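You operate a simulated robot arm through the tools that you are given. There is no shell and no other tool. Be economical: measure what you need, move in short steps, check, and stop when the job is done.

You are at the controls of a simulated two-armed robot. One attempt, no reset.

## Task
Pick up the purple basket with one hand, pass it to the other hand and put it on the draining board. Set down upright: purple basket.

The check looks at the end state, three seconds after you hand in, the way a careful person would. Anything else that was tipped, shoved, dropped, spilled or broken makes it a failure.

## Robot
Two 6-joint arms with two-finger parallel grippers on one trunk, on a base that drives. Base frame: it is fixed to the floor where the robot stands at the start and does not move with it; the origin is under the middle of the robot, x ahead of it, y to its left, z up. Units: m, rad, N and s.
The left shoulder is at the start at [-0.068, 0.177, 0.848], the right one opposite. With the tool pointing down near the work surface each hand reaches from about 0.1 to 0.74 m from the robot's upright axis, wherever it stands, measured 20 degrees to its own side. Places, roughly: draining board [0.7, -0.8, 0.9]. Payload 1.57 kg a hand.
The TCP of each hand is the grasp point between the finger pads, 0.03 m short of the fingertips. In the tool frame z runs along the fingers and y along their closing line. The gripper opens to 0.08 m. The fingers are 0.017 m wide and 0.012 m thick; the gripper's body (0.04 by 0.082 m) begins 0.08 m behind the TCP.
Orientation is told as [roll, pitch, yaw] about the base's x, y, z axes, in that order, counted from this pose: with the fingers straight down and closing along the base's y, the tool's x points along the base's -x, its y along +y and its z along -z.

## Interface
- The arms move only by the tool servo_tool. It takes "left_commands", "right_commands" or both (then of equal length, played together; a hand with none holds still); each is a list of rows, each an object (a shift or turn left out is 0, a gripper value left out holds the last) with "dp": the shift along the tool's x, y, z in m, a list of three; "rot": the turn, a rotation vector about the tool's x, y, z in rad, a list of three; "claw": the finger opening in m, from 0 to 0.08. In form: [{"dp": [dx, dy, dz], "rot": [rx, ry, rz], "claw": claw}, ...]. A call has 1 to 12 rows; each row shifts and turns the commanded pose from where the row before left it, along the tool's axes as they then stand. Rows are played at 5 a second. More than 0.05 m and 0.15 rad between two rows, or a gripper value outside its range, and nothing of the call is played. A pose out of reach is approached as far as the arm can. The call stops where the force on the tool passes 40 N (or 10 N more than at its start, if that is more) or the arm is blocked; 0.2 s more then pass. Each finger travels about 0.072 m/s and halts on what it meets, pressing with about 37 N; the grip force reading is that of the motor and also rises with nothing between the fingers. The clock runs only during rows and for 0.2 s after the last one: add rows that do not move to give the fingers time. It gives the time, the measured TCP pose, the force on the tool (base axes), the opening and the grip force at its end, in the units of the frame above (readings bear some noise), with the torque about the TCP (base axes, N m) and any sound that the robot's microphone picked up, and new pictures: "views" is both (left out), scene, wrist or none (wrist: the cameras of the hands that moved).
- Cameras (640 x 400 px; columns grow to the right, rows downward): "scene" is now at [0.0263, -0.0384, 1.5737]; the picture's right is [-0.48, -0.88, 0.00], its down [-0.64, 0.35, -0.69] and it looks along [0.60, -0.33, -0.73] (base axes); focal length 258 px, centre (320, 200). "left" rides on the left gripper at [0.072, 0.007, -0.122] in its tool frame; the picture's right is [-0.09, 1.00, 0.00], its down [-0.84, -0.08, -0.54] and it looks along [-0.54, -0.05, 0.84] (tool axes); focal length 238 px, centre (320, 200). "right" rides on the right gripper at [0.072, -0.007, -0.122] in its tool frame; the picture's right is [0.09, 1.00, 0.00], its down [-0.84, 0.08, -0.54] and it looks along [-0.54, 0.05, 0.84] (tool axes); focal length 238 px, centre (320, 200). There is no depth. A picture from a camera that has moved, and an enlarged one, comes with that camera's place and axes in the base frame and with its lens.
- raise_lower(by): slides the trunk up (or, below 0, down) by that many m; the arms and the scene camera ride with it, the base frame stays. It gives what a move gives, with no picture.
- roll_base(legs): drives the robot by 1 to 6 legs, each [ahead, left, turn to the left] in m, m and rad, along the robot's own axes; the way and the turn of a leg run together, so that a leg with both is an arc; at most 1.5 m and 3.142 rad a leg. The arms and the cameras ride along, it lands a little off, and it stops where it bumps. It gives what a move gives, and a new picture of the scene camera.
- head_to(pan, tilt): turns the head with the scene camera to pan (to the left, within 2.496 rad either way) and tilt (down, from -0.506 to 1.204), counted from straight ahead of the robot. It gives what a move gives, and a new picture of the scene camera.
- inspect(camera, box): a new picture of the part [left, top, right, bottom] of that camera's present view, enlarged. No time passes.
- job_done(): hands the job in; it is judged then, once.

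Work in short steps. Places have to be worked out from the pictures, the camera data and where the tool is seen: move nearer, look again, correct. Check each grasp and each placing, and mend what went wrong. You have 120 turns and 260 pictures in all, those below and enlarged ones among them. Open the grippers and draw the arms clear of the work before you hand the job in, unless the task says otherwise; then end with one line.

The tools are called after "Call:" as name(argument=value, ...) on one line, values as JSON. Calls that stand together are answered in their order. servo_tool: Moves the arms, as the interface text tells. Its arguments: {"type":"object","properties":{"left_commands":{"type":"array"},"right_commands":{"type":"array"},"views":{"type":"string","enum":["both","scene","wrist","none"]}},"required":[]} The other tools are called the same way: raise_lower (by) slides the trunk up or down; roll_base (legs) drives the base; head_to (pan, tilt) turns the head that bears the scene camera; inspect (camera, box) takes an enlarged picture of a part of a camera's view; job_done () hands the job in.

At the start:

```text
clock: 0.0
left_position: [0.5575, -0.0336, 1.1361]
left_tcp_rot: [-0.001, 0.002, 0.0]
left_ft_force: [-0.1, 0.6, 0.3]
left_wrist_torque: [-0.03, -0.01, 0.0]
left_gripper_width: 0.0803
left_grip_force: 0.0
right_position: [0.2921, -0.3272, 1.1471]
right_tcp_rot: [0.001, -0.001, -0.001]
right_ft_force: [-0.3, -0.2, 0.2]
right_wrist_torque: [0.0, -0.01, 0.0]
right_gripper_width: 0.0801
right_grip_force: 0.1
trunk travel left (down, up): [-0.289, 0.038]
robot x, y, heading: [-0.0013, -0.0026, 0.002]
head pan, tilt: [-0.496, 0.813]
```

scene: 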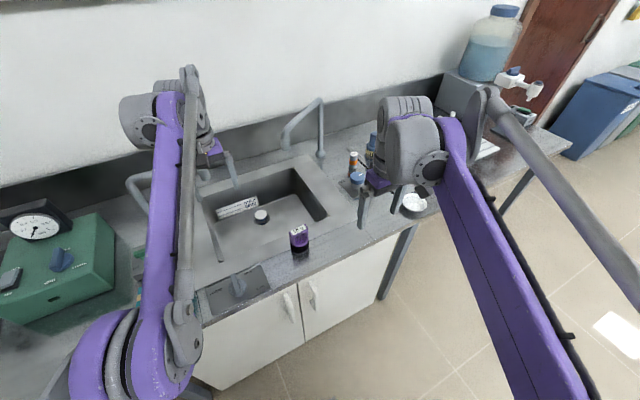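
right: 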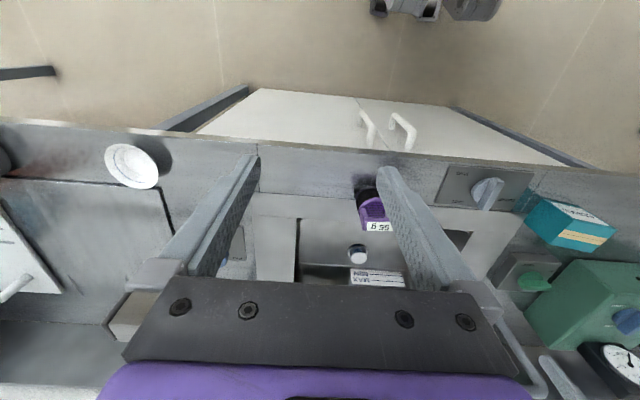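
left: 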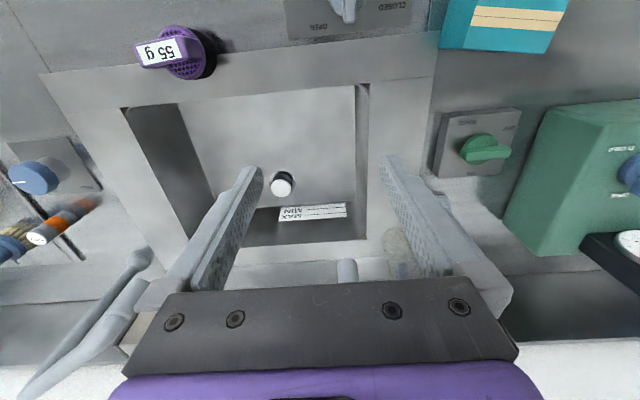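

The purple basket with a "55 g" label seems to sit at the front edge of the counter near the sink. I'll enlarge it in both the scene and left views.

Call:
inspect(camera="scene", box=[240, 190, 360, 265])

Call:
inspect(camera="left", box=[100, 0, 260, 100])

Call:
head_to(pan=-0.8, tilt=0.6)

```text
5.33 times, centred on (300, 228) of scene
camera zoom: at [0.0263, -0.0384, 1.5737], right [-0.48, -0.88, 0.0], down [-0.64, 0.35, -0.69], along [0.6, -0.33, -0.73], focal length 1376 px, centre (427, 53)
```

zoom: 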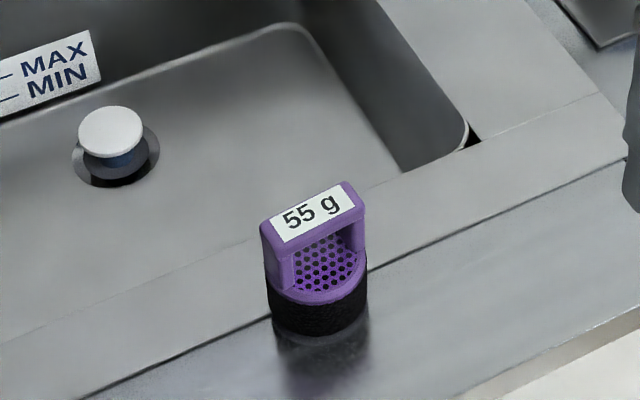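

```text
4.00 times, centred on (180, 50) of left
camera zoom: at [0.4843, -0.0246, 1.2561], right [0.09, 1.0, 0.0], down [0.84, -0.08, 0.54], along [0.54, -0.05, -0.84], focal length 953 px, centre (880, 800)
```

zoom: 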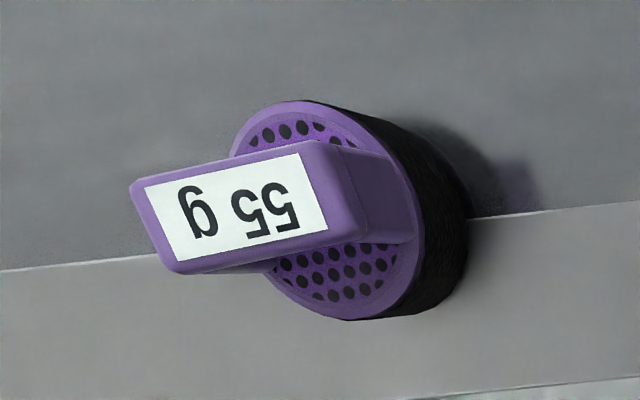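

```text
clock: 0.8
left_position: [0.5569, -0.0327, 1.1346]
left_tcp_rot: [-0.001, -0.002, 0.001]
left_ft_force: [1.0, 0.4, -1.0]
left_wrist_torque: [0.01, 0.01, 0.02]
left_gripper_width: 0.0799
left_grip_force: 0.1
right_position: [0.2927, -0.3268, 1.1463]
right_tcp_rot: [0.002, 0.0, 0.0]
right_ft_force: [0.6, 0.0, 0.2]
right_wrist_torque: [-0.01, 0.03, -0.01]
right_gripper_width: 0.08
right_grip_force: 0.2
trunk travel left (down, up): [-0.289, 0.038]
robot x, y, heading: [-0.0035, 0.0043, -0.002]
head pan, tilt: [-0.799, 0.6]
camera scene: at [0.0176, -0.0637, 1.5916], right [-0.72, -0.7, 0.0], down [-0.39, 0.41, -0.82], along [0.58, -0.59, -0.57], focal length 258 px, centre (320, 200)
```

scene: 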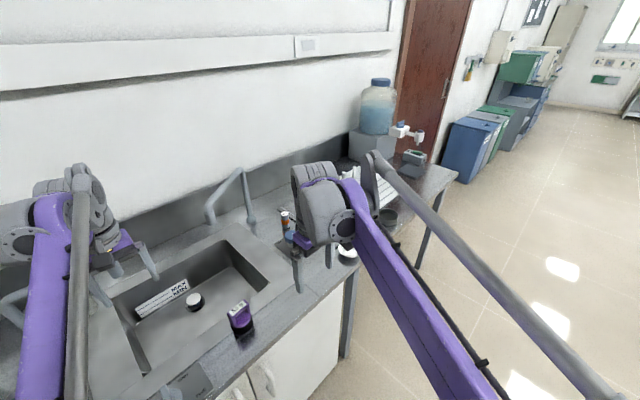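

The basket's handle bar runs along base y (about 0.05 × 0.026 m), centred near (0.473, -0.211) with its top at z≈0.932. The counter is at about 0.848. I'll draw the left hand back from the taps before driving sideways, so the basket and the draining board come within comfortable reach.

Call:
servo_tool(left_commands=[{"dp": [0.05, 0, 0]}, {"dp": [0.05, 0.0, 0]}, {"dp": [0.05, 0.03, 0]}, {"dp": [0.03, 0.03, 0]}, {"dp": [0, 0.0, 0]}], views="none")

Call:
roll_base(legs=[[0, -0.3, 0]])

Call:
head_to(pan=-0.6, tilt=0.75)

```text
refused: row 3 steps farther than a row can; nothing moved
```

```text
clock: 4.0
left_position: [0.557, -0.3321, 1.1351]
left_tcp_rot: [0.0, -0.001, 0.0]
left_ft_force: [0.2, 0.1, -1.0]
left_wrist_torque: [0.01, -0.03, 0.03]
left_gripper_width: 0.08
left_grip_force: 0.1
right_position: [0.2913, -0.627, 1.1472]
right_tcp_rot: [0.001, 0.0, 0.001]
right_ft_force: [-0.1, -0.2, 0.2]
right_wrist_torque: [0.01, -0.01, 0.0]
right_gripper_width: 0.0799
right_grip_force: 0.0
trunk travel left (down, up): [-0.289, 0.038]
robot x, y, heading: [-0.0003, -0.2969, -0.003]
head pan, tilt: [-0.799, 0.6]
camera scene: at [0.0174, -0.3643, 1.5916], right [-0.72, -0.7, 0.0], down [-0.39, 0.41, -0.83], along [0.57, -0.59, -0.56], focal length 258 px, centre (320, 200)
```

scene: 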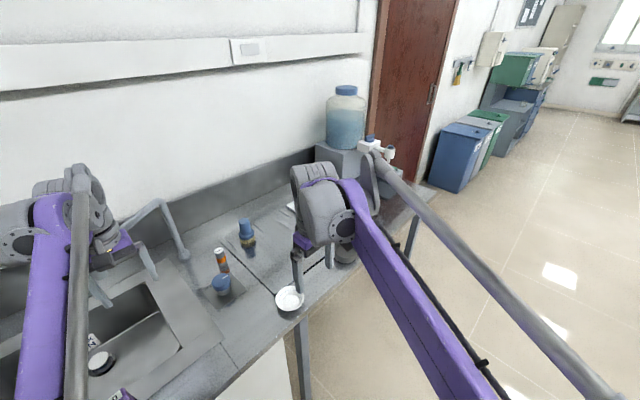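

```text
clock: 4.8
left_position: [0.5572, -0.3344, 1.1351]
left_tcp_rot: [0.0, 0.0, 0.002]
left_ft_force: [0.8, 0.2, 0.3]
left_wrist_torque: [-0.02, 0.01, 0.0]
left_gripper_width: 0.0801
left_grip_force: 0.1
right_position: [0.2916, -0.6285, 1.1473]
right_tcp_rot: [-0.001, 0.0, 0.001]
right_ft_force: [-0.1, 0.7, 0.0]
right_wrist_torque: [-0.02, -0.04, 0.01]
right_gripper_width: 0.0801
right_grip_force: 0.0
trunk travel left (down, up): [-0.289, 0.038]
robot x, y, heading: [0.003, -0.3029, 0.002]
head pan, tilt: [-0.6, 0.75]
camera scene: at [0.0241, -0.3478, 1.5788], right [-0.57, -0.82, 0.0], down [-0.56, 0.39, -0.73], along [0.6, -0.41, -0.68], focal length 258 px, centre (320, 200)
```

scene: 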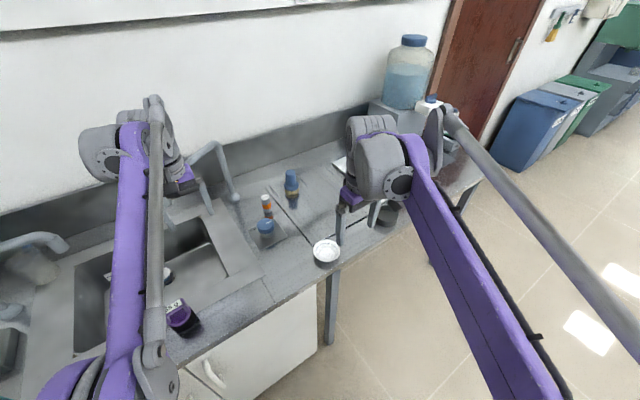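

The drive landed clean. Now I'll bring the left hand over the basket, to about (0.473, -0.211, 1.05).

Call:
servo_tool(left_commands=[{"dp": [0.028, 0.04, 0]}, {"dp": [0.028, 0.04, 0]}, {"dp": [0.028, 0.04, 0.01]}, {"dp": [0, 0.003, 0.045]}, {"dp": [0, 0, 0.03]}, {"dp": [0, 0, 0]}], views="both")

```text
clock: 6.2
left_position: [0.4734, -0.2088, 1.0503]
left_tcp_rot: [0.0, 0.0, -0.001]
left_ft_force: [0.4, 0.2, 0.1]
left_wrist_torque: [0.01, 0.06, 0.02]
left_gripper_width: 0.0798
left_grip_force: 0.2
right_position: [0.292, -0.6286, 1.1467]
right_tcp_rot: [-0.002, 0.002, 0.001]
right_ft_force: [0.0, -0.4, 0.1]
right_wrist_torque: [-0.03, -0.03, 0.0]
right_gripper_width: 0.0798
right_grip_force: 0.1
trunk travel left (down, up): [-0.289, 0.038]
robot x, y, heading: [-0.0002, -0.2963, -0.001]
head pan, tilt: [-0.6, 0.75]
camera scene: at [0.0239, -0.3477, 1.5787], right [-0.57, -0.82, 0.0], down [-0.56, 0.39, -0.73], along [0.6, -0.41, -0.68], focal length 258 px, centre (320, 200)
camera left: at [0.4005, -0.2015, 1.1708], right [0.09, 1.0, 0.0], down [0.84, -0.08, 0.54], along [0.54, -0.05, -0.84], focal length 238 px, centre (320, 200)
```

scene: 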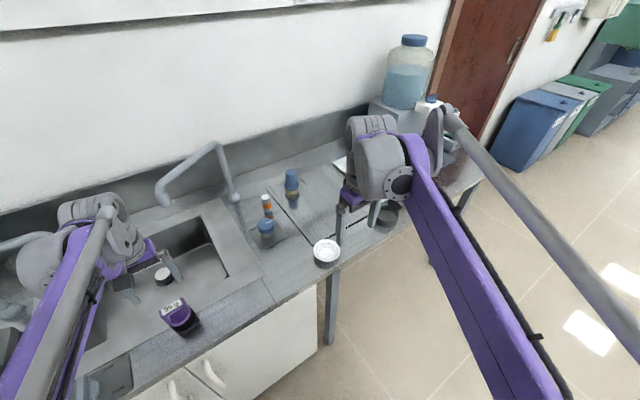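
left: 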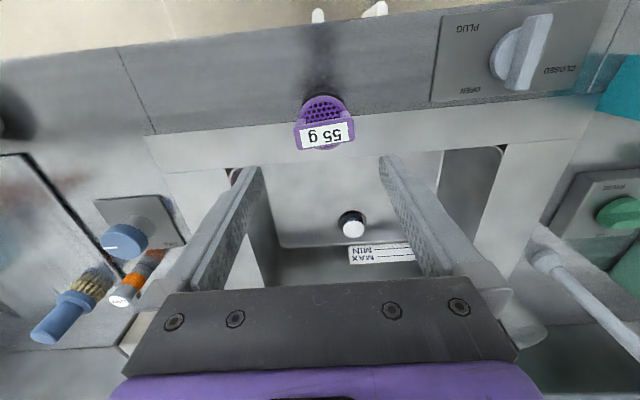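

The label should project right under the hand. I'll zoom in for the exact alignment and bar orientation.

Call:
inspect(camera="left", box=[260, 80, 388, 160])

```text
5.00 times, centred on (324, 120) of left
camera zoom: at [0.4005, -0.2015, 1.1708], right [0.09, 1.0, 0.0], down [0.84, -0.08, 0.54], along [0.54, -0.05, -0.84], focal length 1192 px, centre (300, 600)
```

zoom: 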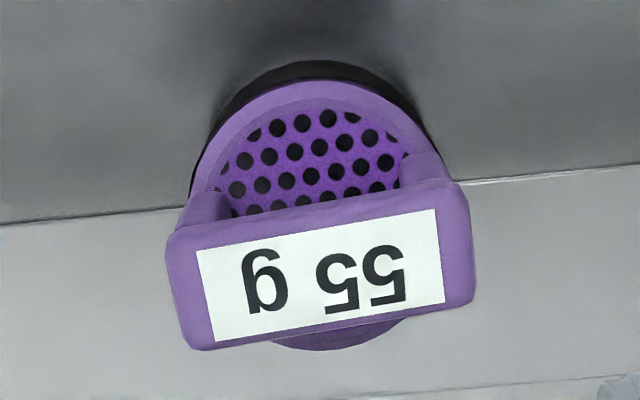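

The bar is about 0.06 m long, centred near (0.476, -0.205) and yawed about +0.08. I'll align the hand and come partway down.

Call:
servo_tool(left_commands=[{"dp": [-0.0025, 0.004, 0], "rot": [0, 0, -0.08]}, {"dp": [0, 0, 0.035]}, {"dp": [0, 0, 0.025]}, {"dp": [0, 0, 0]}], views="both")

```text
clock: 7.2
left_position: [0.4773, -0.2065, 0.9897]
left_tcp_rot: [0.0, 0.0, 0.078]
left_ft_force: [-0.5, -0.7, -0.8]
left_wrist_torque: [-0.02, 0.0, 0.02]
left_gripper_width: 0.0798
left_grip_force: 0.1
right_position: [0.292, -0.6285, 1.1473]
right_tcp_rot: [0.001, 0.0, -0.002]
right_ft_force: [-0.6, 0.4, 1.0]
right_wrist_torque: [-0.02, 0.0, 0.01]
right_gripper_width: 0.0802
right_grip_force: 0.0
trunk travel left (down, up): [-0.289, 0.038]
robot x, y, heading: [0.0017, -0.3009, 0.002]
head pan, tilt: [-0.6, 0.75]
camera scene: at [0.024, -0.3477, 1.5787], right [-0.57, -0.82, 0.0], down [-0.56, 0.39, -0.73], along [0.6, -0.41, -0.68], focal length 258 px, centre (320, 200)
camera left: at [0.4027, -0.2043, 1.1116], right [0.01, 1.0, 0.0], down [0.84, -0.01, 0.54], along [0.54, -0.01, -0.84], focal length 238 px, centre (320, 200)
```

scene: 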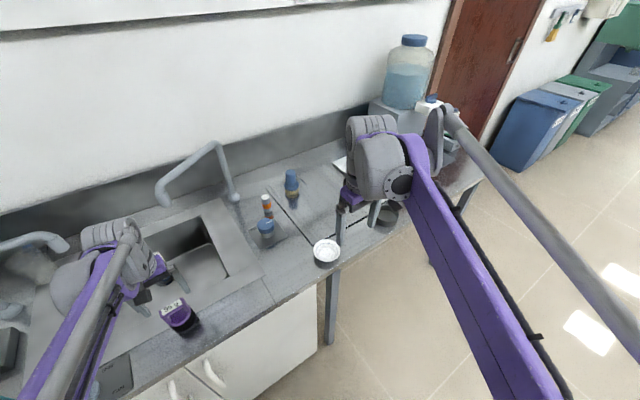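
left: 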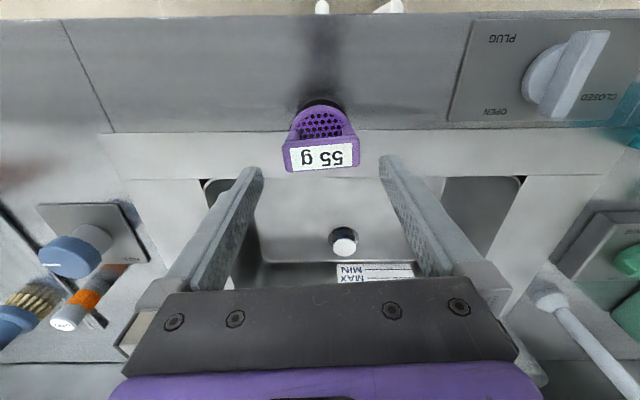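

Aligned: the label projects to (0.477, -0.206), right under the TCP. I'll go down to a TCP height of about 0.927.

Call:
servo_tool(left_commands=[{"dp": [0, 0, 0.03]}, {"dp": [0, 0, 0.02]}, {"dp": [0, 0, 0.013]}, {"dp": [0, 0, 0]}], views="wrist")

Call:
inspect(camera="scene", box=[120, 250, 240, 345])

```text
clock: 8.2
left_position: [0.4756, -0.206, 0.9295]
left_tcp_rot: [0.0, 0.0, 0.078]
left_ft_force: [-0.1, 0.0, 0.0]
left_wrist_torque: [0.01, -0.02, -0.01]
left_gripper_width: 0.08
left_grip_force: 0.1
right_position: [0.2918, -0.6281, 1.1462]
right_tcp_rot: [-0.001, 0.0, 0.001]
right_ft_force: [-0.9, 0.9, 0.0]
right_wrist_torque: [-0.03, 0.0, 0.01]
right_gripper_width: 0.0802
right_grip_force: 0.1
trunk travel left (down, up): [-0.289, 0.038]
robot x, y, heading: [0.0005, -0.3014, 0.002]
head pan, tilt: [-0.6, 0.75]
camera left: at [0.4021, -0.2042, 1.0489], right [0.01, 1.0, 0.0], down [0.84, -0.01, 0.54], along [0.54, -0.01, -0.84], focal length 238 px, centre (320, 200)
```

left: 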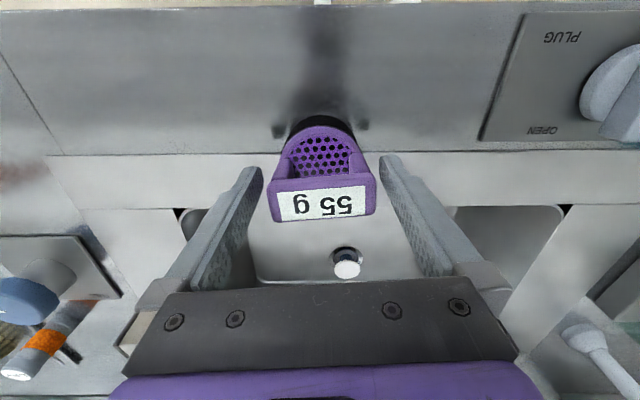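

```text
4.21 times, centred on (180, 298) of scene
camera zoom: at [0.0241, -0.3478, 1.5787], right [-0.57, -0.82, 0.0], down [-0.56, 0.39, -0.73], along [0.6, -0.41, -0.68], focal length 1086 px, centre (910, -210)
```

zoom: 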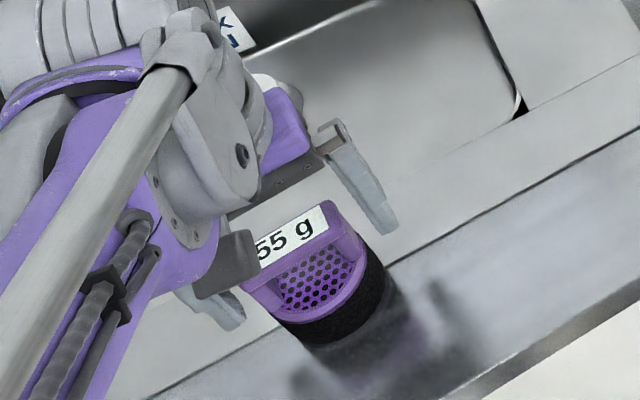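

The fingers straddle the bar, with the tips clear of the body's rim. I'll close the left hand.

Call:
servo_tool(left_commands=[{"claw": 0.06}, {"claw": 0.04}, {"claw": 0.03}, {"claw": 0.03}, {"claw": 0.03}], views="both")

```text
clock: 9.4
left_position: [0.4753, -0.2072, 0.9283]
left_tcp_rot: [-0.001, 0.001, 0.078]
left_ft_force: [0.1, 0.3, 0.0]
left_wrist_torque: [0.03, -0.01, 0.01]
left_gripper_width: 0.0596
left_grip_force: 36.9
right_position: [0.2924, -0.6279, 1.1467]
right_tcp_rot: [0.001, -0.001, 0.0]
right_ft_force: [0.1, 0.5, 0.1]
right_wrist_torque: [0.02, -0.03, -0.02]
right_gripper_width: 0.08
right_grip_force: 0.0
trunk travel left (down, up): [-0.289, 0.038]
robot x, y, heading: [0.0005, -0.3047, 0.001]
head pan, tilt: [-0.6, 0.75]
camera scene: at [0.0242, -0.3477, 1.5787], right [-0.57, -0.82, 0.0], down [-0.56, 0.39, -0.73], along [0.6, -0.41, -0.68], focal length 258 px, centre (320, 200)
camera left: at [0.4021, -0.2042, 1.049], right [0.01, 1.0, 0.0], down [0.84, -0.01, 0.54], along [0.54, -0.01, -0.84], focal length 238 px, centre (320, 200)
```

scene: 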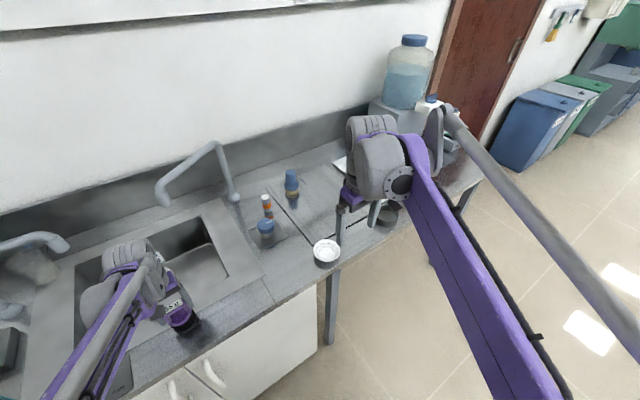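
left: 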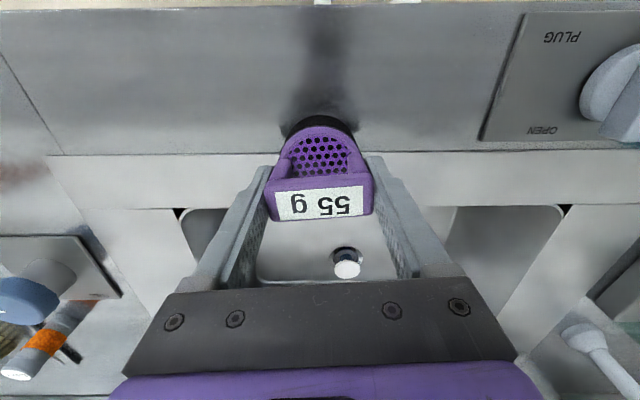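

The left hand holds the bar at 0.0596 m opening with full grip force. I'll lift it 0.15 m.

Call:
servo_tool(left_commands=[{"dp": [0, 0, -0.02]}, {"dp": [0, 0, -0.04]}, {"dp": [0, 0, -0.045]}, {"dp": [0, 0, -0.045]}, {"dp": [0, 0, 0]}], views="both")

Call:
inspect(camera="scene", box=[90, 180, 250, 300])

```text
clock: 10.6
left_position: [0.4745, -0.2053, 1.0778]
left_tcp_rot: [0.002, -0.002, 0.079]
left_ft_force: [-0.1, 0.0, 0.0]
left_wrist_torque: [-0.01, -0.01, 0.0]
left_gripper_width: 0.0301
left_grip_force: 0.2
right_position: [0.2917, -0.6286, 1.1477]
right_tcp_rot: [0.0, 0.0, 0.0]
right_ft_force: [-0.1, 0.1, -0.1]
right_wrist_torque: [-0.02, 0.01, -0.02]
right_gripper_width: 0.0797
right_grip_force: 0.1
trunk travel left (down, up): [-0.289, 0.038]
robot x, y, heading: [0.0028, -0.3017, 0.001]
head pan, tilt: [-0.6, 0.75]
camera scene: at [0.0243, -0.3477, 1.5787], right [-0.57, -0.82, 0.0], down [-0.56, 0.39, -0.73], along [0.6, -0.41, -0.68], focal length 258 px, centre (320, 200)
camera left: at [0.4017, -0.2036, 1.198], right [0.01, 1.0, 0.0], down [0.84, -0.01, 0.54], along [0.54, -0.01, -0.84], focal length 238 px, centre (320, 200)
```

scene: 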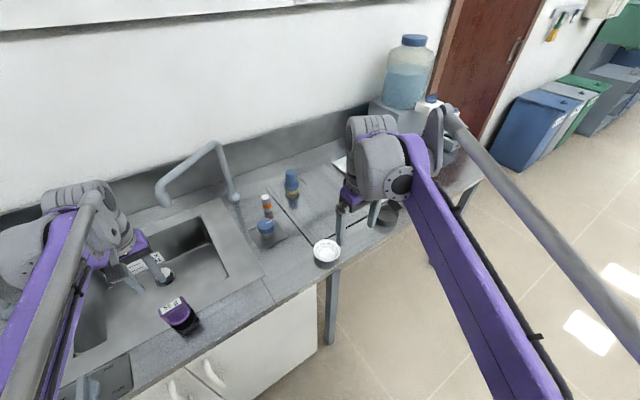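
left: 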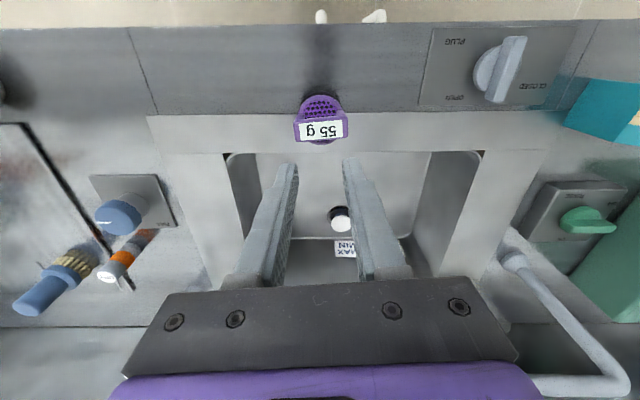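

```text
3.33 times, centred on (170, 240) of scene
camera zoom: at [0.0243, -0.3477, 1.5787], right [-0.57, -0.82, 0.0], down [-0.56, 0.39, -0.73], along [0.6, -0.41, -0.68], focal length 860 px, centre (820, 67)
```

zoom: 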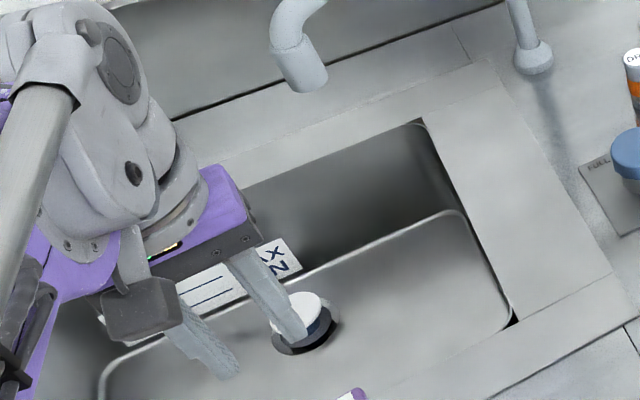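

The basket slipped out: the opening fell to 0.030 m. It's still standing upright where it was. I'll look at its shape more closely before choosing another grip.

Call:
inspect(camera="scene", box=[140, 280, 220, 350])

Call:
inspect(camera="left", box=[280, 80, 360, 150])

```text
5.71 times, centred on (180, 315) of scene
camera zoom: at [0.0243, -0.3477, 1.5787], right [-0.57, -0.82, 0.0], down [-0.56, 0.39, -0.73], along [0.6, -0.41, -0.68], focal length 1474 px, centre (1120, -457)
```

zoom: 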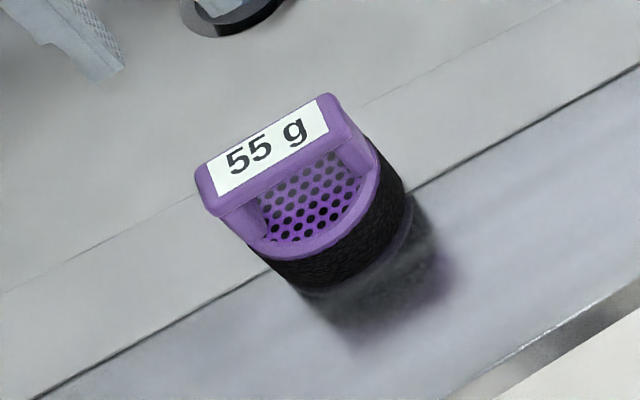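

```text
5.71 times, centred on (320, 115) of left
camera zoom: at [0.4017, -0.2036, 1.198], right [0.01, 1.0, 0.0], down [0.84, -0.01, 0.54], along [0.54, -0.01, -0.84], focal length 1362 px, centre (320, 686)
```

zoom: 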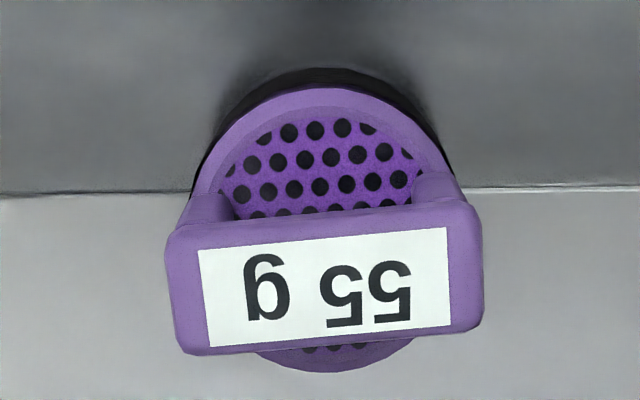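

The purple plastic seems slick, while the black textured band is made for gripping. It's about 0.062 m across and roughly z 0.862–0.90. I'll turn the left hand 90° so the fingers straddle the bar front and back, and grip the band from above.

Call:
servo_tool(left_commands=[{"claw": 0.08, "rot": [0, 0, 0.143]}, {"rot": [0, 0, 0.143]}, {"rot": [0, 0, 0.143]}, {"rot": [0, 0, 0.143]}, {"rot": [0, 0, 0.143]}, {"rot": [0, 0, 0.143]}, {"rot": [0, 0, 0.143]}, {"rot": [0, 0, 0.143]}, {"rot": [0, 0, 0.143]}, {"rot": [0, 0, 0.143]}, {"rot": [0, 0, 0.141]}, {"dp": [0, 0, 0]}], views="both")

```text
clock: 13.2
left_position: [0.4752, -0.2054, 1.0764]
left_tcp_rot: [-0.001, 0.001, -1.494]
left_ft_force: [0.1, -0.2, -0.2]
left_wrist_torque: [0.01, 0.0, 0.0]
left_gripper_width: 0.0802
left_grip_force: 0.1
right_position: [0.2911, -0.6281, 1.1474]
right_tcp_rot: [0.0, 0.0, 0.001]
right_ft_force: [0.5, 0.5, -0.7]
right_wrist_torque: [0.03, 0.02, 0.02]
right_gripper_width: 0.08
right_grip_force: 0.0
trunk travel left (down, up): [-0.289, 0.038]
robot x, y, heading: [-0.0027, -0.3013, 0.002]
head pan, tilt: [-0.6, 0.75]
camera scene: at [0.0242, -0.3478, 1.5787], right [-0.57, -0.82, 0.0], down [-0.56, 0.39, -0.73], along [0.6, -0.41, -0.68], focal length 258 px, centre (320, 200)
camera left: at [0.4758, -0.1329, 1.198], right [1.0, -0.01, 0.0], down [-0.01, -0.84, 0.54], along [-0.01, -0.54, -0.84], focal length 238 px, centre (320, 200)
```

scene: 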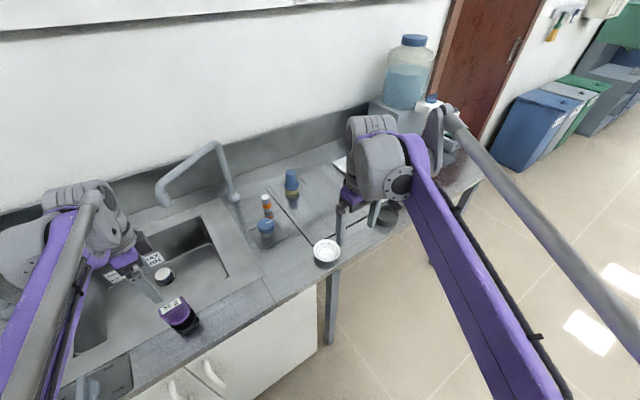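
left: 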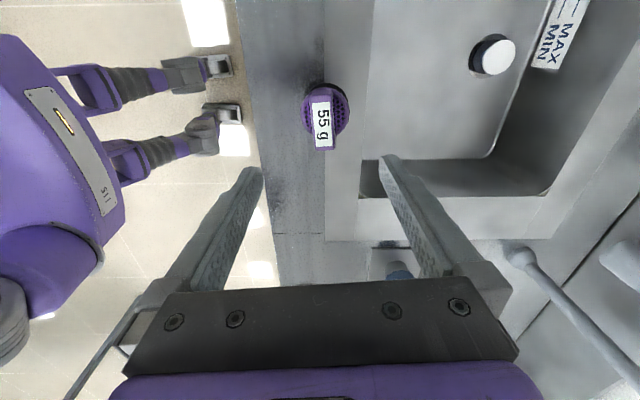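

Call:
inspect(camera="left", box=[280, 75, 370, 165])

```text
4.44 times, centred on (325, 120) of left
camera zoom: at [0.4758, -0.1329, 1.198], right [1.0, -0.01, 0.0], down [-0.01, -0.84, 0.54], along [-0.01, -0.54, -0.84], focal length 1059 px, centre (298, 556)
```

zoom: 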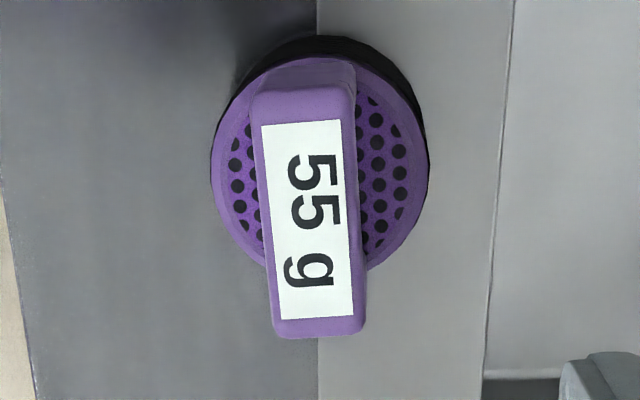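

From this side the band centre looks to be near x≈0.479 with a width of 0.063. I'll shift 4 mm and lower to 0.935, then check the straddle.

Call:
servo_tool(left_commands=[{"dp": [0.001, 0.004, 0.03]}, {"dp": [0, 0, 0.045]}, {"dp": [0, 0, 0.04]}, {"dp": [0, 0, 0.026]}, {"dp": [0, 0, 0]}], views="both")

Call:
inspect(camera="scene", box=[120, 260, 220, 345])

```text
clock: 14.4
left_position: [0.4776, -0.204, 0.9359]
left_tcp_rot: [-0.001, -0.001, -1.49]
left_ft_force: [0.5, -0.5, 0.1]
left_wrist_torque: [0.0, -0.01, 0.01]
left_gripper_width: 0.08
left_grip_force: 0.1
right_position: [0.2908, -0.629, 1.1469]
right_tcp_rot: [0.0, 0.0, -0.001]
right_ft_force: [-0.3, -0.1, 0.1]
right_wrist_torque: [-0.01, -0.02, -0.02]
right_gripper_width: 0.0799
right_grip_force: 0.1
trunk travel left (down, up): [-0.289, 0.038]
robot x, y, heading: [0.0022, -0.3014, 0.004]
head pan, tilt: [-0.6, 0.75]
camera scene: at [0.0239, -0.3478, 1.5787], right [-0.57, -0.82, 0.0], down [-0.56, 0.39, -0.73], along [0.6, -0.41, -0.68], focal length 258 px, centre (320, 200)
camera left: at [0.4778, -0.1312, 1.0572], right [1.0, -0.01, 0.0], down [-0.01, -0.84, 0.54], along [-0.01, -0.54, -0.84], focal length 238 px, centre (320, 200)
```

scene: 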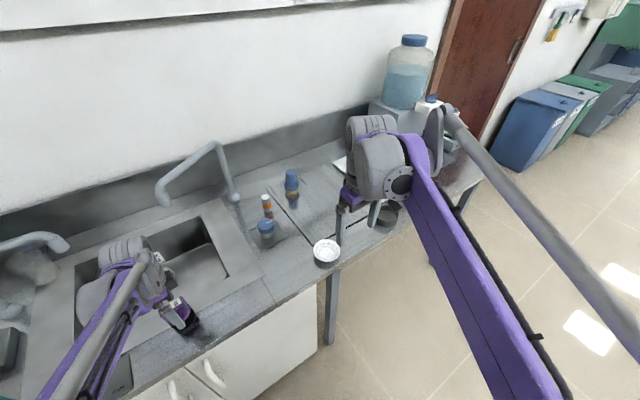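
left: 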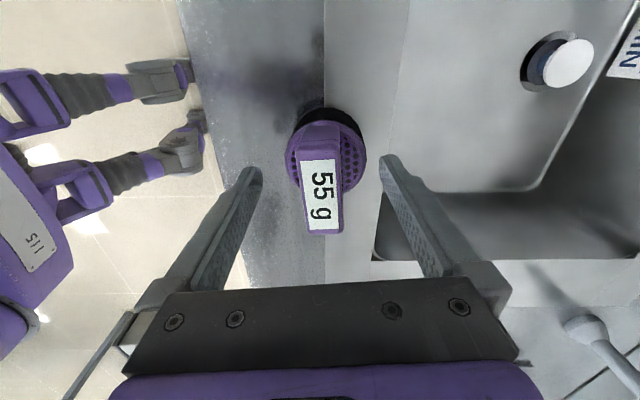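

```text
4.71 times, centred on (170, 302) of scene
camera zoom: at [0.0239, -0.3478, 1.5787], right [-0.57, -0.82, 0.0], down [-0.56, 0.39, -0.73], along [0.6, -0.41, -0.68], focal length 1214 px, centre (1026, -282)
```

zoom: 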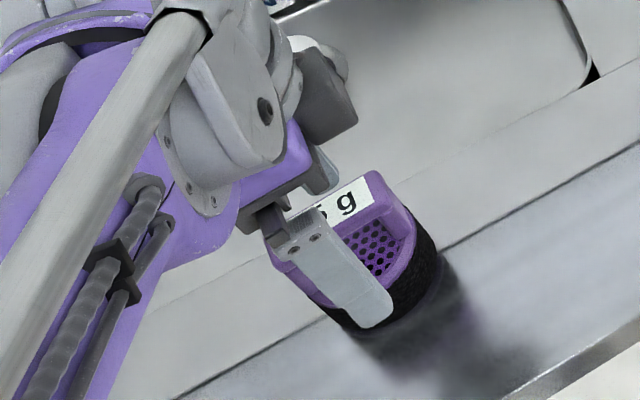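

The fingers straddle the body with margin on both sides. I'll trim by 2–3 mm and descend so the fingertips stop just above the counter.

Call:
servo_tool(left_commands=[{"dp": [0.003, 0.002, 0.015]}, {"dp": [0, 0, 0.012]}, {"dp": [0, 0, 0.01]}, {"dp": [0, 0, 0]}], views="wrist")

Call:
inspect(camera="scene", box=[120, 260, 220, 345])

```text
clock: 15.4
left_position: [0.4811, -0.203, 0.8991]
left_tcp_rot: [-0.001, 0.0, -1.49]
left_ft_force: [0.2, 0.0, -0.4]
left_wrist_torque: [0.0, -0.02, 0.02]
left_gripper_width: 0.0798
left_grip_force: 0.1
right_position: [0.2908, -0.6275, 1.1489]
right_tcp_rot: [0.001, 0.0, 0.002]
right_ft_force: [0.4, 1.1, -1.0]
right_wrist_torque: [0.0, -0.01, 0.03]
right_gripper_width: 0.08
right_grip_force: 0.0
trunk travel left (down, up): [-0.289, 0.038]
robot x, y, heading: [-0.0022, -0.2974, 0.0]
head pan, tilt: [-0.6, 0.75]
camera left: at [0.4806, -0.129, 1.0199], right [1.0, -0.01, 0.0], down [-0.01, -0.84, 0.54], along [-0.01, -0.54, -0.84], focal length 238 px, centre (320, 200)
```

left: 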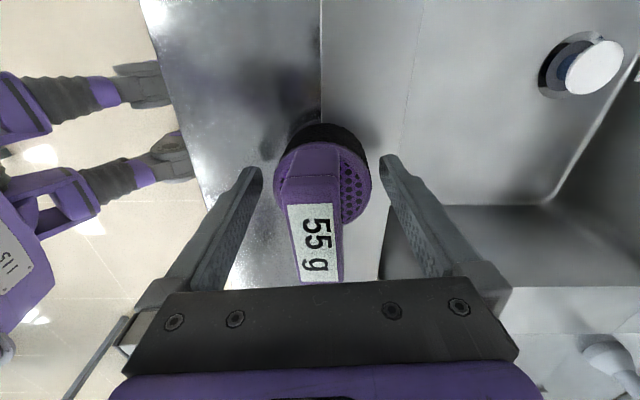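

```text
4.71 times, centred on (170, 302) of scene
camera zoom: at [0.0241, -0.3478, 1.5787], right [-0.57, -0.82, 0.0], down [-0.56, 0.39, -0.73], along [0.6, -0.41, -0.68], focal length 1214 px, centre (1026, -282)
```

zoom: 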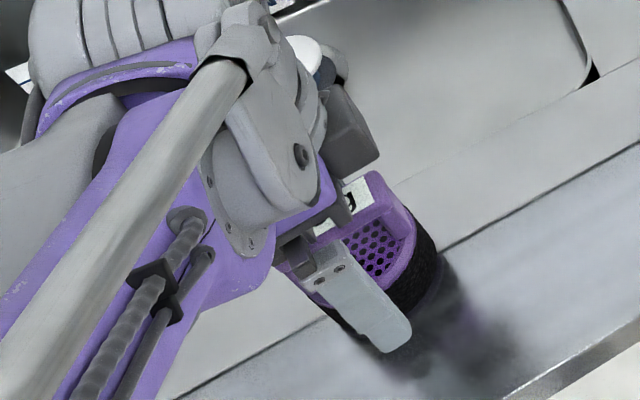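

Tips at about 0.869, alongside the band, with the palm above the bar. Closing.

Call:
servo_tool(left_commands=[{"claw": 0.065}, {"claw": 0.05}, {"claw": 0.03}, {"claw": 0.03}, {"claw": 0.03}], views="none")

Call:
servo_tool(left_commands=[{"dp": [0, 0, -0.01]}, {"dp": [0, 0, -0.01]}, {"dp": [0, 0, 0]}], views="wrist")

```text
clock: 16.6
left_position: [0.4814, -0.2021, 0.8989]
left_tcp_rot: [0.0, -0.001, -1.489]
left_ft_force: [1.2, 0.0, 2.5]
left_wrist_torque: [0.03, -0.12, 0.0]
left_gripper_width: 0.0605
left_grip_force: 37.4
right_position: [0.2923, -0.6278, 1.1471]
right_tcp_rot: [-0.001, 0.001, -0.001]
right_ft_force: [-0.4, 0.3, -0.9]
right_wrist_torque: [0.0, 0.03, 0.01]
right_gripper_width: 0.0802
right_grip_force: 0.1
trunk travel left (down, up): [-0.289, 0.038]
robot x, y, heading: [-0.0002, -0.3005, -0.002]
head pan, tilt: [-0.6, 0.75]
```

```text
clock: 17.4
left_position: [0.4817, -0.2016, 0.9196]
left_tcp_rot: [0.0, 0.0, -1.492]
left_ft_force: [-0.2, 0.8, -1.1]
left_wrist_torque: [0.02, 0.01, 0.0]
left_gripper_width: 0.0592
left_grip_force: 37.4
right_position: [0.2926, -0.6283, 1.1475]
right_tcp_rot: [0.0, -0.001, 0.0]
right_ft_force: [-0.3, -0.5, 0.1]
right_wrist_torque: [0.02, -0.02, 0.04]
right_gripper_width: 0.08
right_grip_force: 0.1
trunk travel left (down, up): [-0.289, 0.038]
robot x, y, heading: [0.0034, -0.2989, -0.001]
head pan, tilt: [-0.6, 0.75]
camera left: at [0.4809, -0.1289, 1.0398], right [1.0, -0.01, 0.0], down [-0.01, -0.84, 0.54], along [-0.01, -0.54, -0.84], focal length 238 px, centre (320, 200)
```

left: 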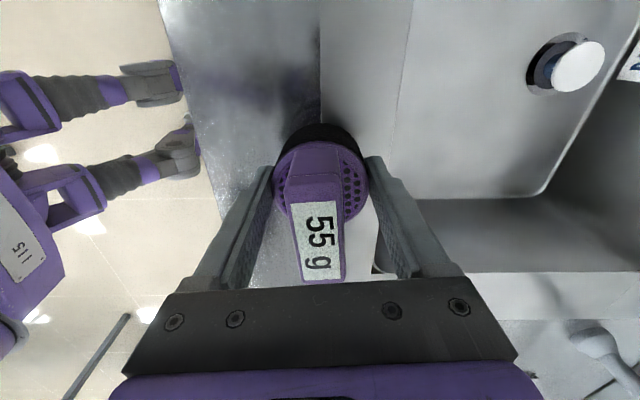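

The basket seems to be moving with the hand, with the opening at 0.059. I'll lift a little more and check for slip.

Call:
servo_tool(left_commands=[{"dp": [0, 0, -0.015]}, {"dp": [0, 0, -0.015]}, {"dp": [0, 0, 0]}, {"dp": [0, 0, 0]}], views="wrist")

Call:
inspect(camera="scene", box=[120, 240, 220, 325])

```text
clock: 18.4
left_position: [0.4818, -0.2009, 0.9489]
left_tcp_rot: [0.0, -0.001, -1.49]
left_ft_force: [0.2, -0.6, -1.2]
left_wrist_torque: [0.03, -0.02, -0.02]
left_gripper_width: 0.0587
left_grip_force: 36.6
right_position: [0.2926, -0.628, 1.1467]
right_tcp_rot: [-0.001, 0.0, 0.0]
right_ft_force: [-0.5, 0.3, 0.2]
right_wrist_torque: [0.02, -0.03, 0.01]
right_gripper_width: 0.0797
right_grip_force: 0.1
trunk travel left (down, up): [-0.289, 0.038]
robot x, y, heading: [0.0009, -0.2971, -0.0]
head pan, tilt: [-0.6, 0.75]
camera left: at [0.4816, -0.1275, 1.0693], right [1.0, -0.01, 0.0], down [-0.01, -0.84, 0.54], along [-0.01, -0.54, -0.84], focal length 238 px, centre (320, 200)
```

left: 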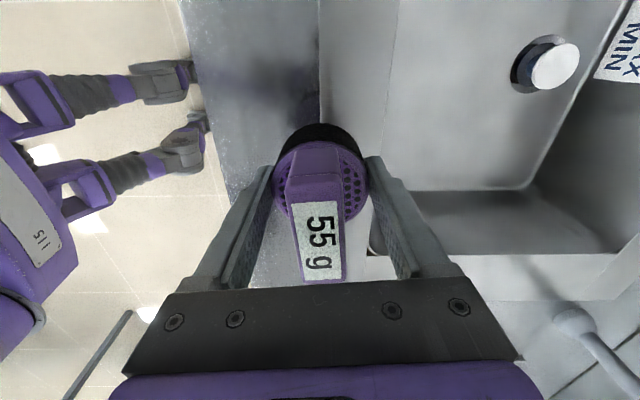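

```text
4.71 times, centred on (170, 282) of scene
camera zoom: at [0.0242, -0.3477, 1.5787], right [-0.57, -0.82, 0.0], down [-0.56, 0.39, -0.73], along [0.6, -0.41, -0.68], focal length 1214 px, centre (1026, -188)
```

zoom: 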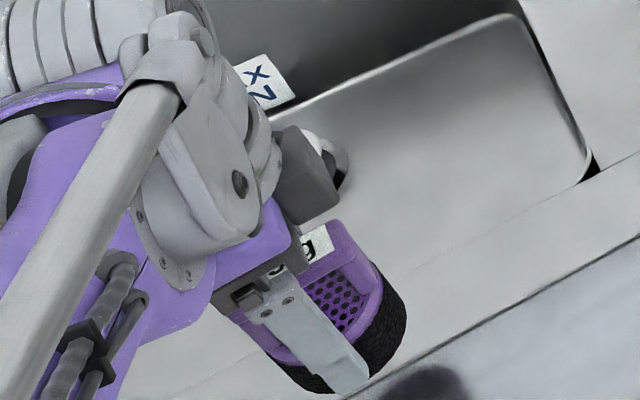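

It's held firmly by the band, upright, with the base about 0.037 below the TCP. I'll carry it up and right to a handover spot near (0.48, -0.38, 1.10).

Call:
servo_tool(left_commands=[{"dp": [0, 0, -0.04]}, {"dp": [0, 0, -0.04]}, {"dp": [-0.03, 0, -0.035]}, {"dp": [-0.035, 0, -0.035]}, {"dp": [-0.04, 0, 0]}, {"dp": [-0.04, 0, 0]}, {"dp": [-0.035, 0, 0]}, {"dp": [0, 0, 0]}], views="both")

```text
clock: 20.2
left_position: [0.4942, -0.3818, 1.1016]
left_tcp_rot: [-0.001, -0.001, -1.49]
left_ft_force: [-0.4, 0.9, -1.2]
left_wrist_torque: [0.0, 0.02, 0.01]
left_gripper_width: 0.0588
left_grip_force: 37.1
right_position: [0.2921, -0.6267, 1.147]
right_tcp_rot: [0.0, 0.001, 0.001]
right_ft_force: [0.2, -0.3, -1.0]
right_wrist_torque: [-0.03, -0.01, 0.01]
right_gripper_width: 0.0799
right_grip_force: 0.0
trunk travel left (down, up): [-0.289, 0.038]
robot x, y, heading: [-0.0028, -0.3019, -0.005]
head pan, tilt: [-0.6, 0.75]
camera scene: at [0.0241, -0.3471, 1.5787], right [-0.57, -0.82, 0.0], down [-0.56, 0.39, -0.73], along [0.6, -0.41, -0.68], focal length 258 px, centre (320, 200)
camera left: at [0.4937, -0.3089, 1.2219], right [1.0, -0.01, 0.0], down [-0.01, -0.84, 0.54], along [-0.01, -0.54, -0.84], focal length 238 px, centre (320, 200)
```

scene: 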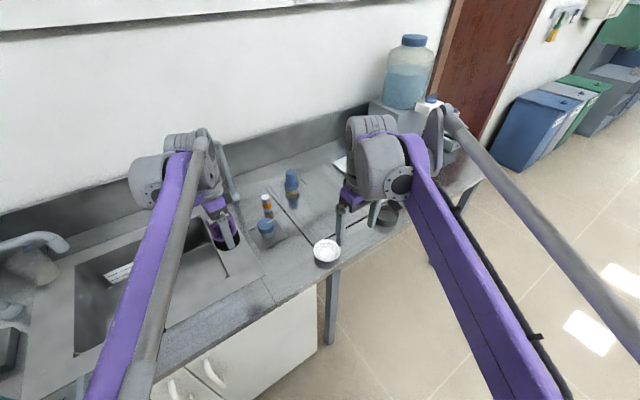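
left: 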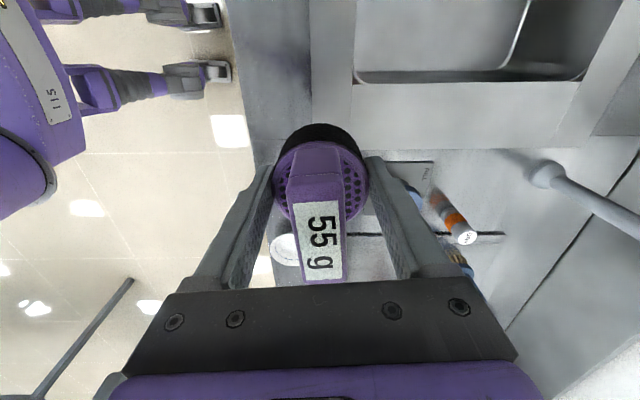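

The basket is steady at (0.494, -0.382) with its base near z≈1.065. The right hand will come from the front right, yawed about 25° and tilted about 50°, to grip the band crosswise to the left fingers. First I'll pre-position it.

Call:
servo_tool(right_commands=[{"dp": [-0.0154, 0.0374, -0.0112]}, {"dp": [-0.0154, 0.0374, -0.0112]}, {"dp": [-0.0154, 0.0374, -0.0112]}, {"dp": [-0.0154, 0.0374, -0.0112]}, {"dp": [-0.0154, 0.0374, -0.0112]}, {"dp": [0, 0, 0]}], views="none")

Call:
servo_tool(right_commands=[{"rot": [0, 0, -0.145]}, {"rot": [0, 0, -0.145]}, {"rot": [0, 0, -0.146]}, {"rot": [0, -0.145, 0]}, {"rot": [0, -0.145, 0]}, {"rot": [0, -0.145, 0]}, {"rot": [0, -0.145, 0]}, {"rot": [0, -0.145, 0]}, {"rot": [0, -0.145, 0]}, {"dp": [0, 0, 0]}], views="both")

```text
clock: 21.6
left_position: [0.4941, -0.383, 1.1022]
left_tcp_rot: [-0.001, 0.0, -1.491]
left_ft_force: [-0.2, -0.9, -0.8]
left_wrist_torque: [0.03, 0.0, 0.03]
left_gripper_width: 0.0588
left_grip_force: 37.3
right_position: [0.3683, -0.4402, 1.2013]
right_tcp_rot: [0.0, -0.001, -0.003]
right_ft_force: [-0.4, 0.3, -0.4]
right_wrist_torque: [-0.02, -0.01, -0.01]
right_gripper_width: 0.0803
right_grip_force: 0.1
trunk travel left (down, up): [-0.289, 0.038]
robot x, y, heading: [0.0036, -0.3019, 0.0]
head pan, tilt: [-0.6, 0.75]
```

```text
clock: 23.8
left_position: [0.4943, -0.3817, 1.1012]
left_tcp_rot: [0.0, 0.0, -1.492]
left_ft_force: [0.0, -0.4, -1.4]
left_wrist_torque: [0.0, 0.0, -0.03]
left_gripper_width: 0.0588
left_grip_force: 37.1
right_position: [0.3696, -0.4413, 1.2039]
right_tcp_rot: [0.0, -0.874, 0.434]
right_ft_force: [-0.1, -0.5, 0.0]
right_wrist_torque: [-0.04, 0.0, 0.01]
right_gripper_width: 0.08
right_grip_force: 0.1
trunk travel left (down, up): [-0.289, 0.038]
robot x, y, heading: [-0.0051, -0.3033, -0.0]
head pan, tilt: [-0.6, 0.75]
camera scene: at [0.0248, -0.3478, 1.5787], right [-0.57, -0.82, 0.0], down [-0.56, 0.39, -0.73], along [0.6, -0.41, -0.68], focal length 258 px, centre (320, 200)
camera right: at [0.2464, -0.5066, 1.2263], right [-0.47, 0.88, -0.07], down [0.08, 0.12, 0.99], along [0.88, 0.46, -0.13], focal length 238 px, centre (320, 200)
```

scene: 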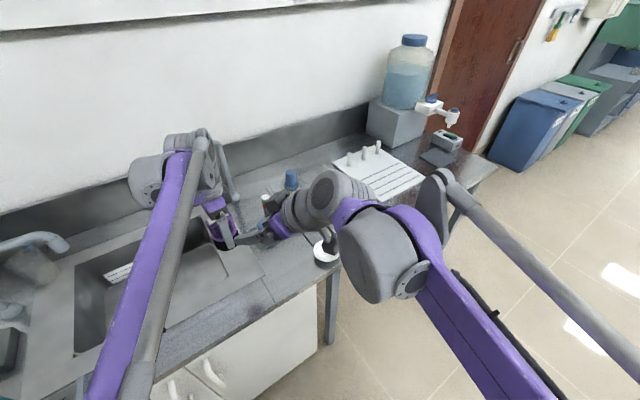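
right: 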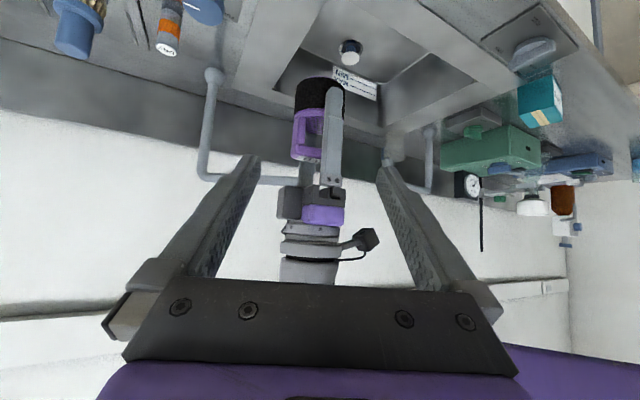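

The right camera sees the basket from the side, upside down in the picture. I'll zoom in to measure the band.

Call:
inspect(camera="right", box=[260, 60, 380, 190])

Call:
inspect(camera="scene", box=[310, 80, 490, 240])

```text
3.08 times, centred on (320, 125) of right
camera zoom: at [0.2464, -0.5066, 1.2263], right [-0.47, 0.88, -0.07], down [0.08, 0.12, 0.99], along [0.88, 0.46, -0.13], focal length 733 px, centre (320, 431)
```

zoom: 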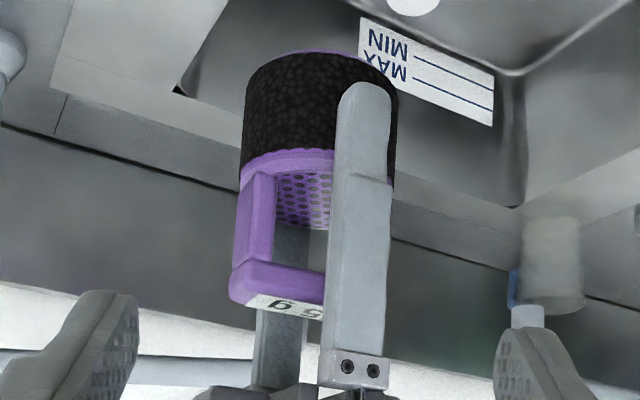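

```text
2.50 times, centred on (400, 160) of scene
camera zoom: at [0.0248, -0.3478, 1.5787], right [-0.57, -0.82, 0.0], down [-0.56, 0.39, -0.73], along [0.6, -0.41, -0.68], focal length 645 px, centre (120, 300)
```

zoom: 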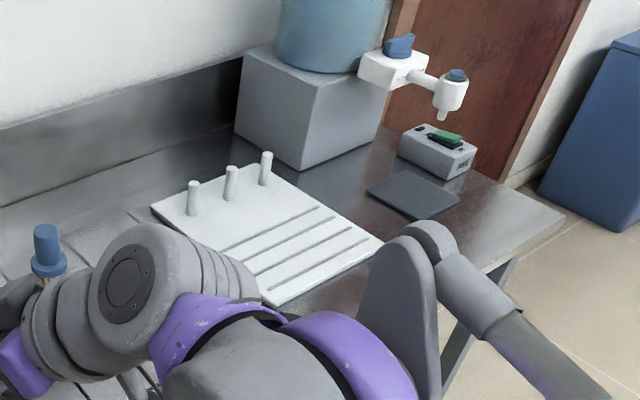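

The basket is centred in the right hand's path. Its base is near z≈1.056 and the bar top near 1.14. I'll advance most of the way along the finger axis and look again.

Call:
servo_tool(right_commands=[{"dp": [0.005, 0.002, 0.02]}, {"dp": [0, 0, 0.035]}, {"dp": [0, 0, 0.03]}, {"dp": [0, 0, 0.025]}, {"dp": [0, 0, 0]}], views="both")

Call:
inspect(camera="scene", box=[170, 160, 320, 260])

```text
clock: 25.0
left_position: [0.4943, -0.3831, 1.1004]
left_tcp_rot: [0.0, 0.0, -1.49]
left_ft_force: [0.1, -1.1, -1.6]
left_wrist_torque: [0.0, 0.0, -0.03]
left_gripper_width: 0.0588
left_grip_force: 36.6
right_position: [0.4407, -0.4055, 1.1284]
right_tcp_rot: [0.0, -0.871, 0.437]
right_ft_force: [-0.8, -0.1, -0.3]
right_wrist_torque: [0.0, -0.02, 0.03]
right_gripper_width: 0.08
right_grip_force: 0.1
trunk travel left (down, up): [-0.289, 0.038]
robot x, y, heading: [0.0016, -0.2958, 0.001]
head pan, tilt: [-0.6, 0.75]
camera scene: at [0.0238, -0.3478, 1.5787], right [-0.57, -0.82, 0.0], down [-0.56, 0.39, -0.73], along [0.6, -0.41, -0.68], focal length 258 px, centre (320, 200)
camera right: at [0.3177, -0.4707, 1.1515], right [-0.47, 0.88, -0.07], down [0.08, 0.12, 0.99], along [0.88, 0.46, -0.13], focal length 238 px, centre (320, 200)
```

scene: 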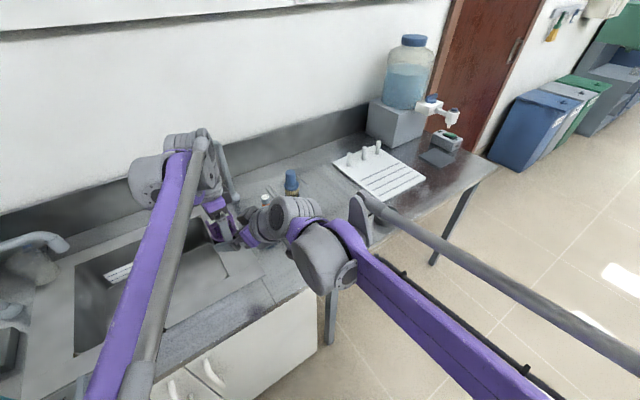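
right: 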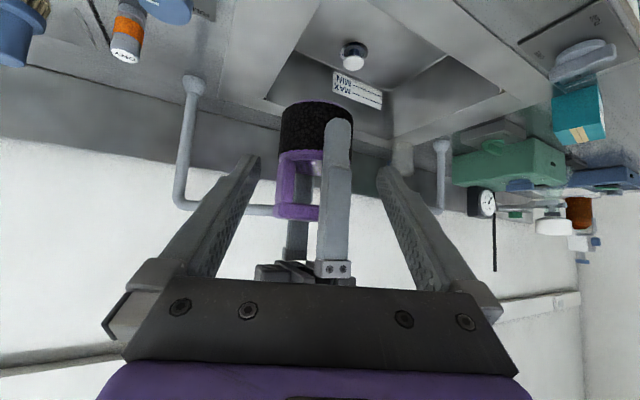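

```text
4.00 times, centred on (245, 210) of scene
camera zoom: at [0.0238, -0.3478, 1.5787], right [-0.57, -0.82, 0.0], down [-0.56, 0.39, -0.73], along [0.6, -0.41, -0.68], focal length 1032 px, centre (620, 160)
```

zoom: 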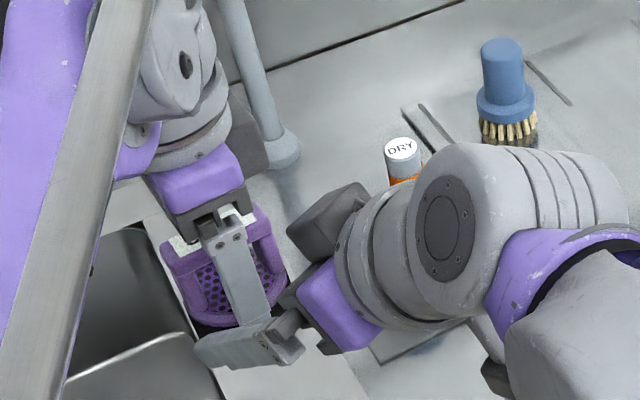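

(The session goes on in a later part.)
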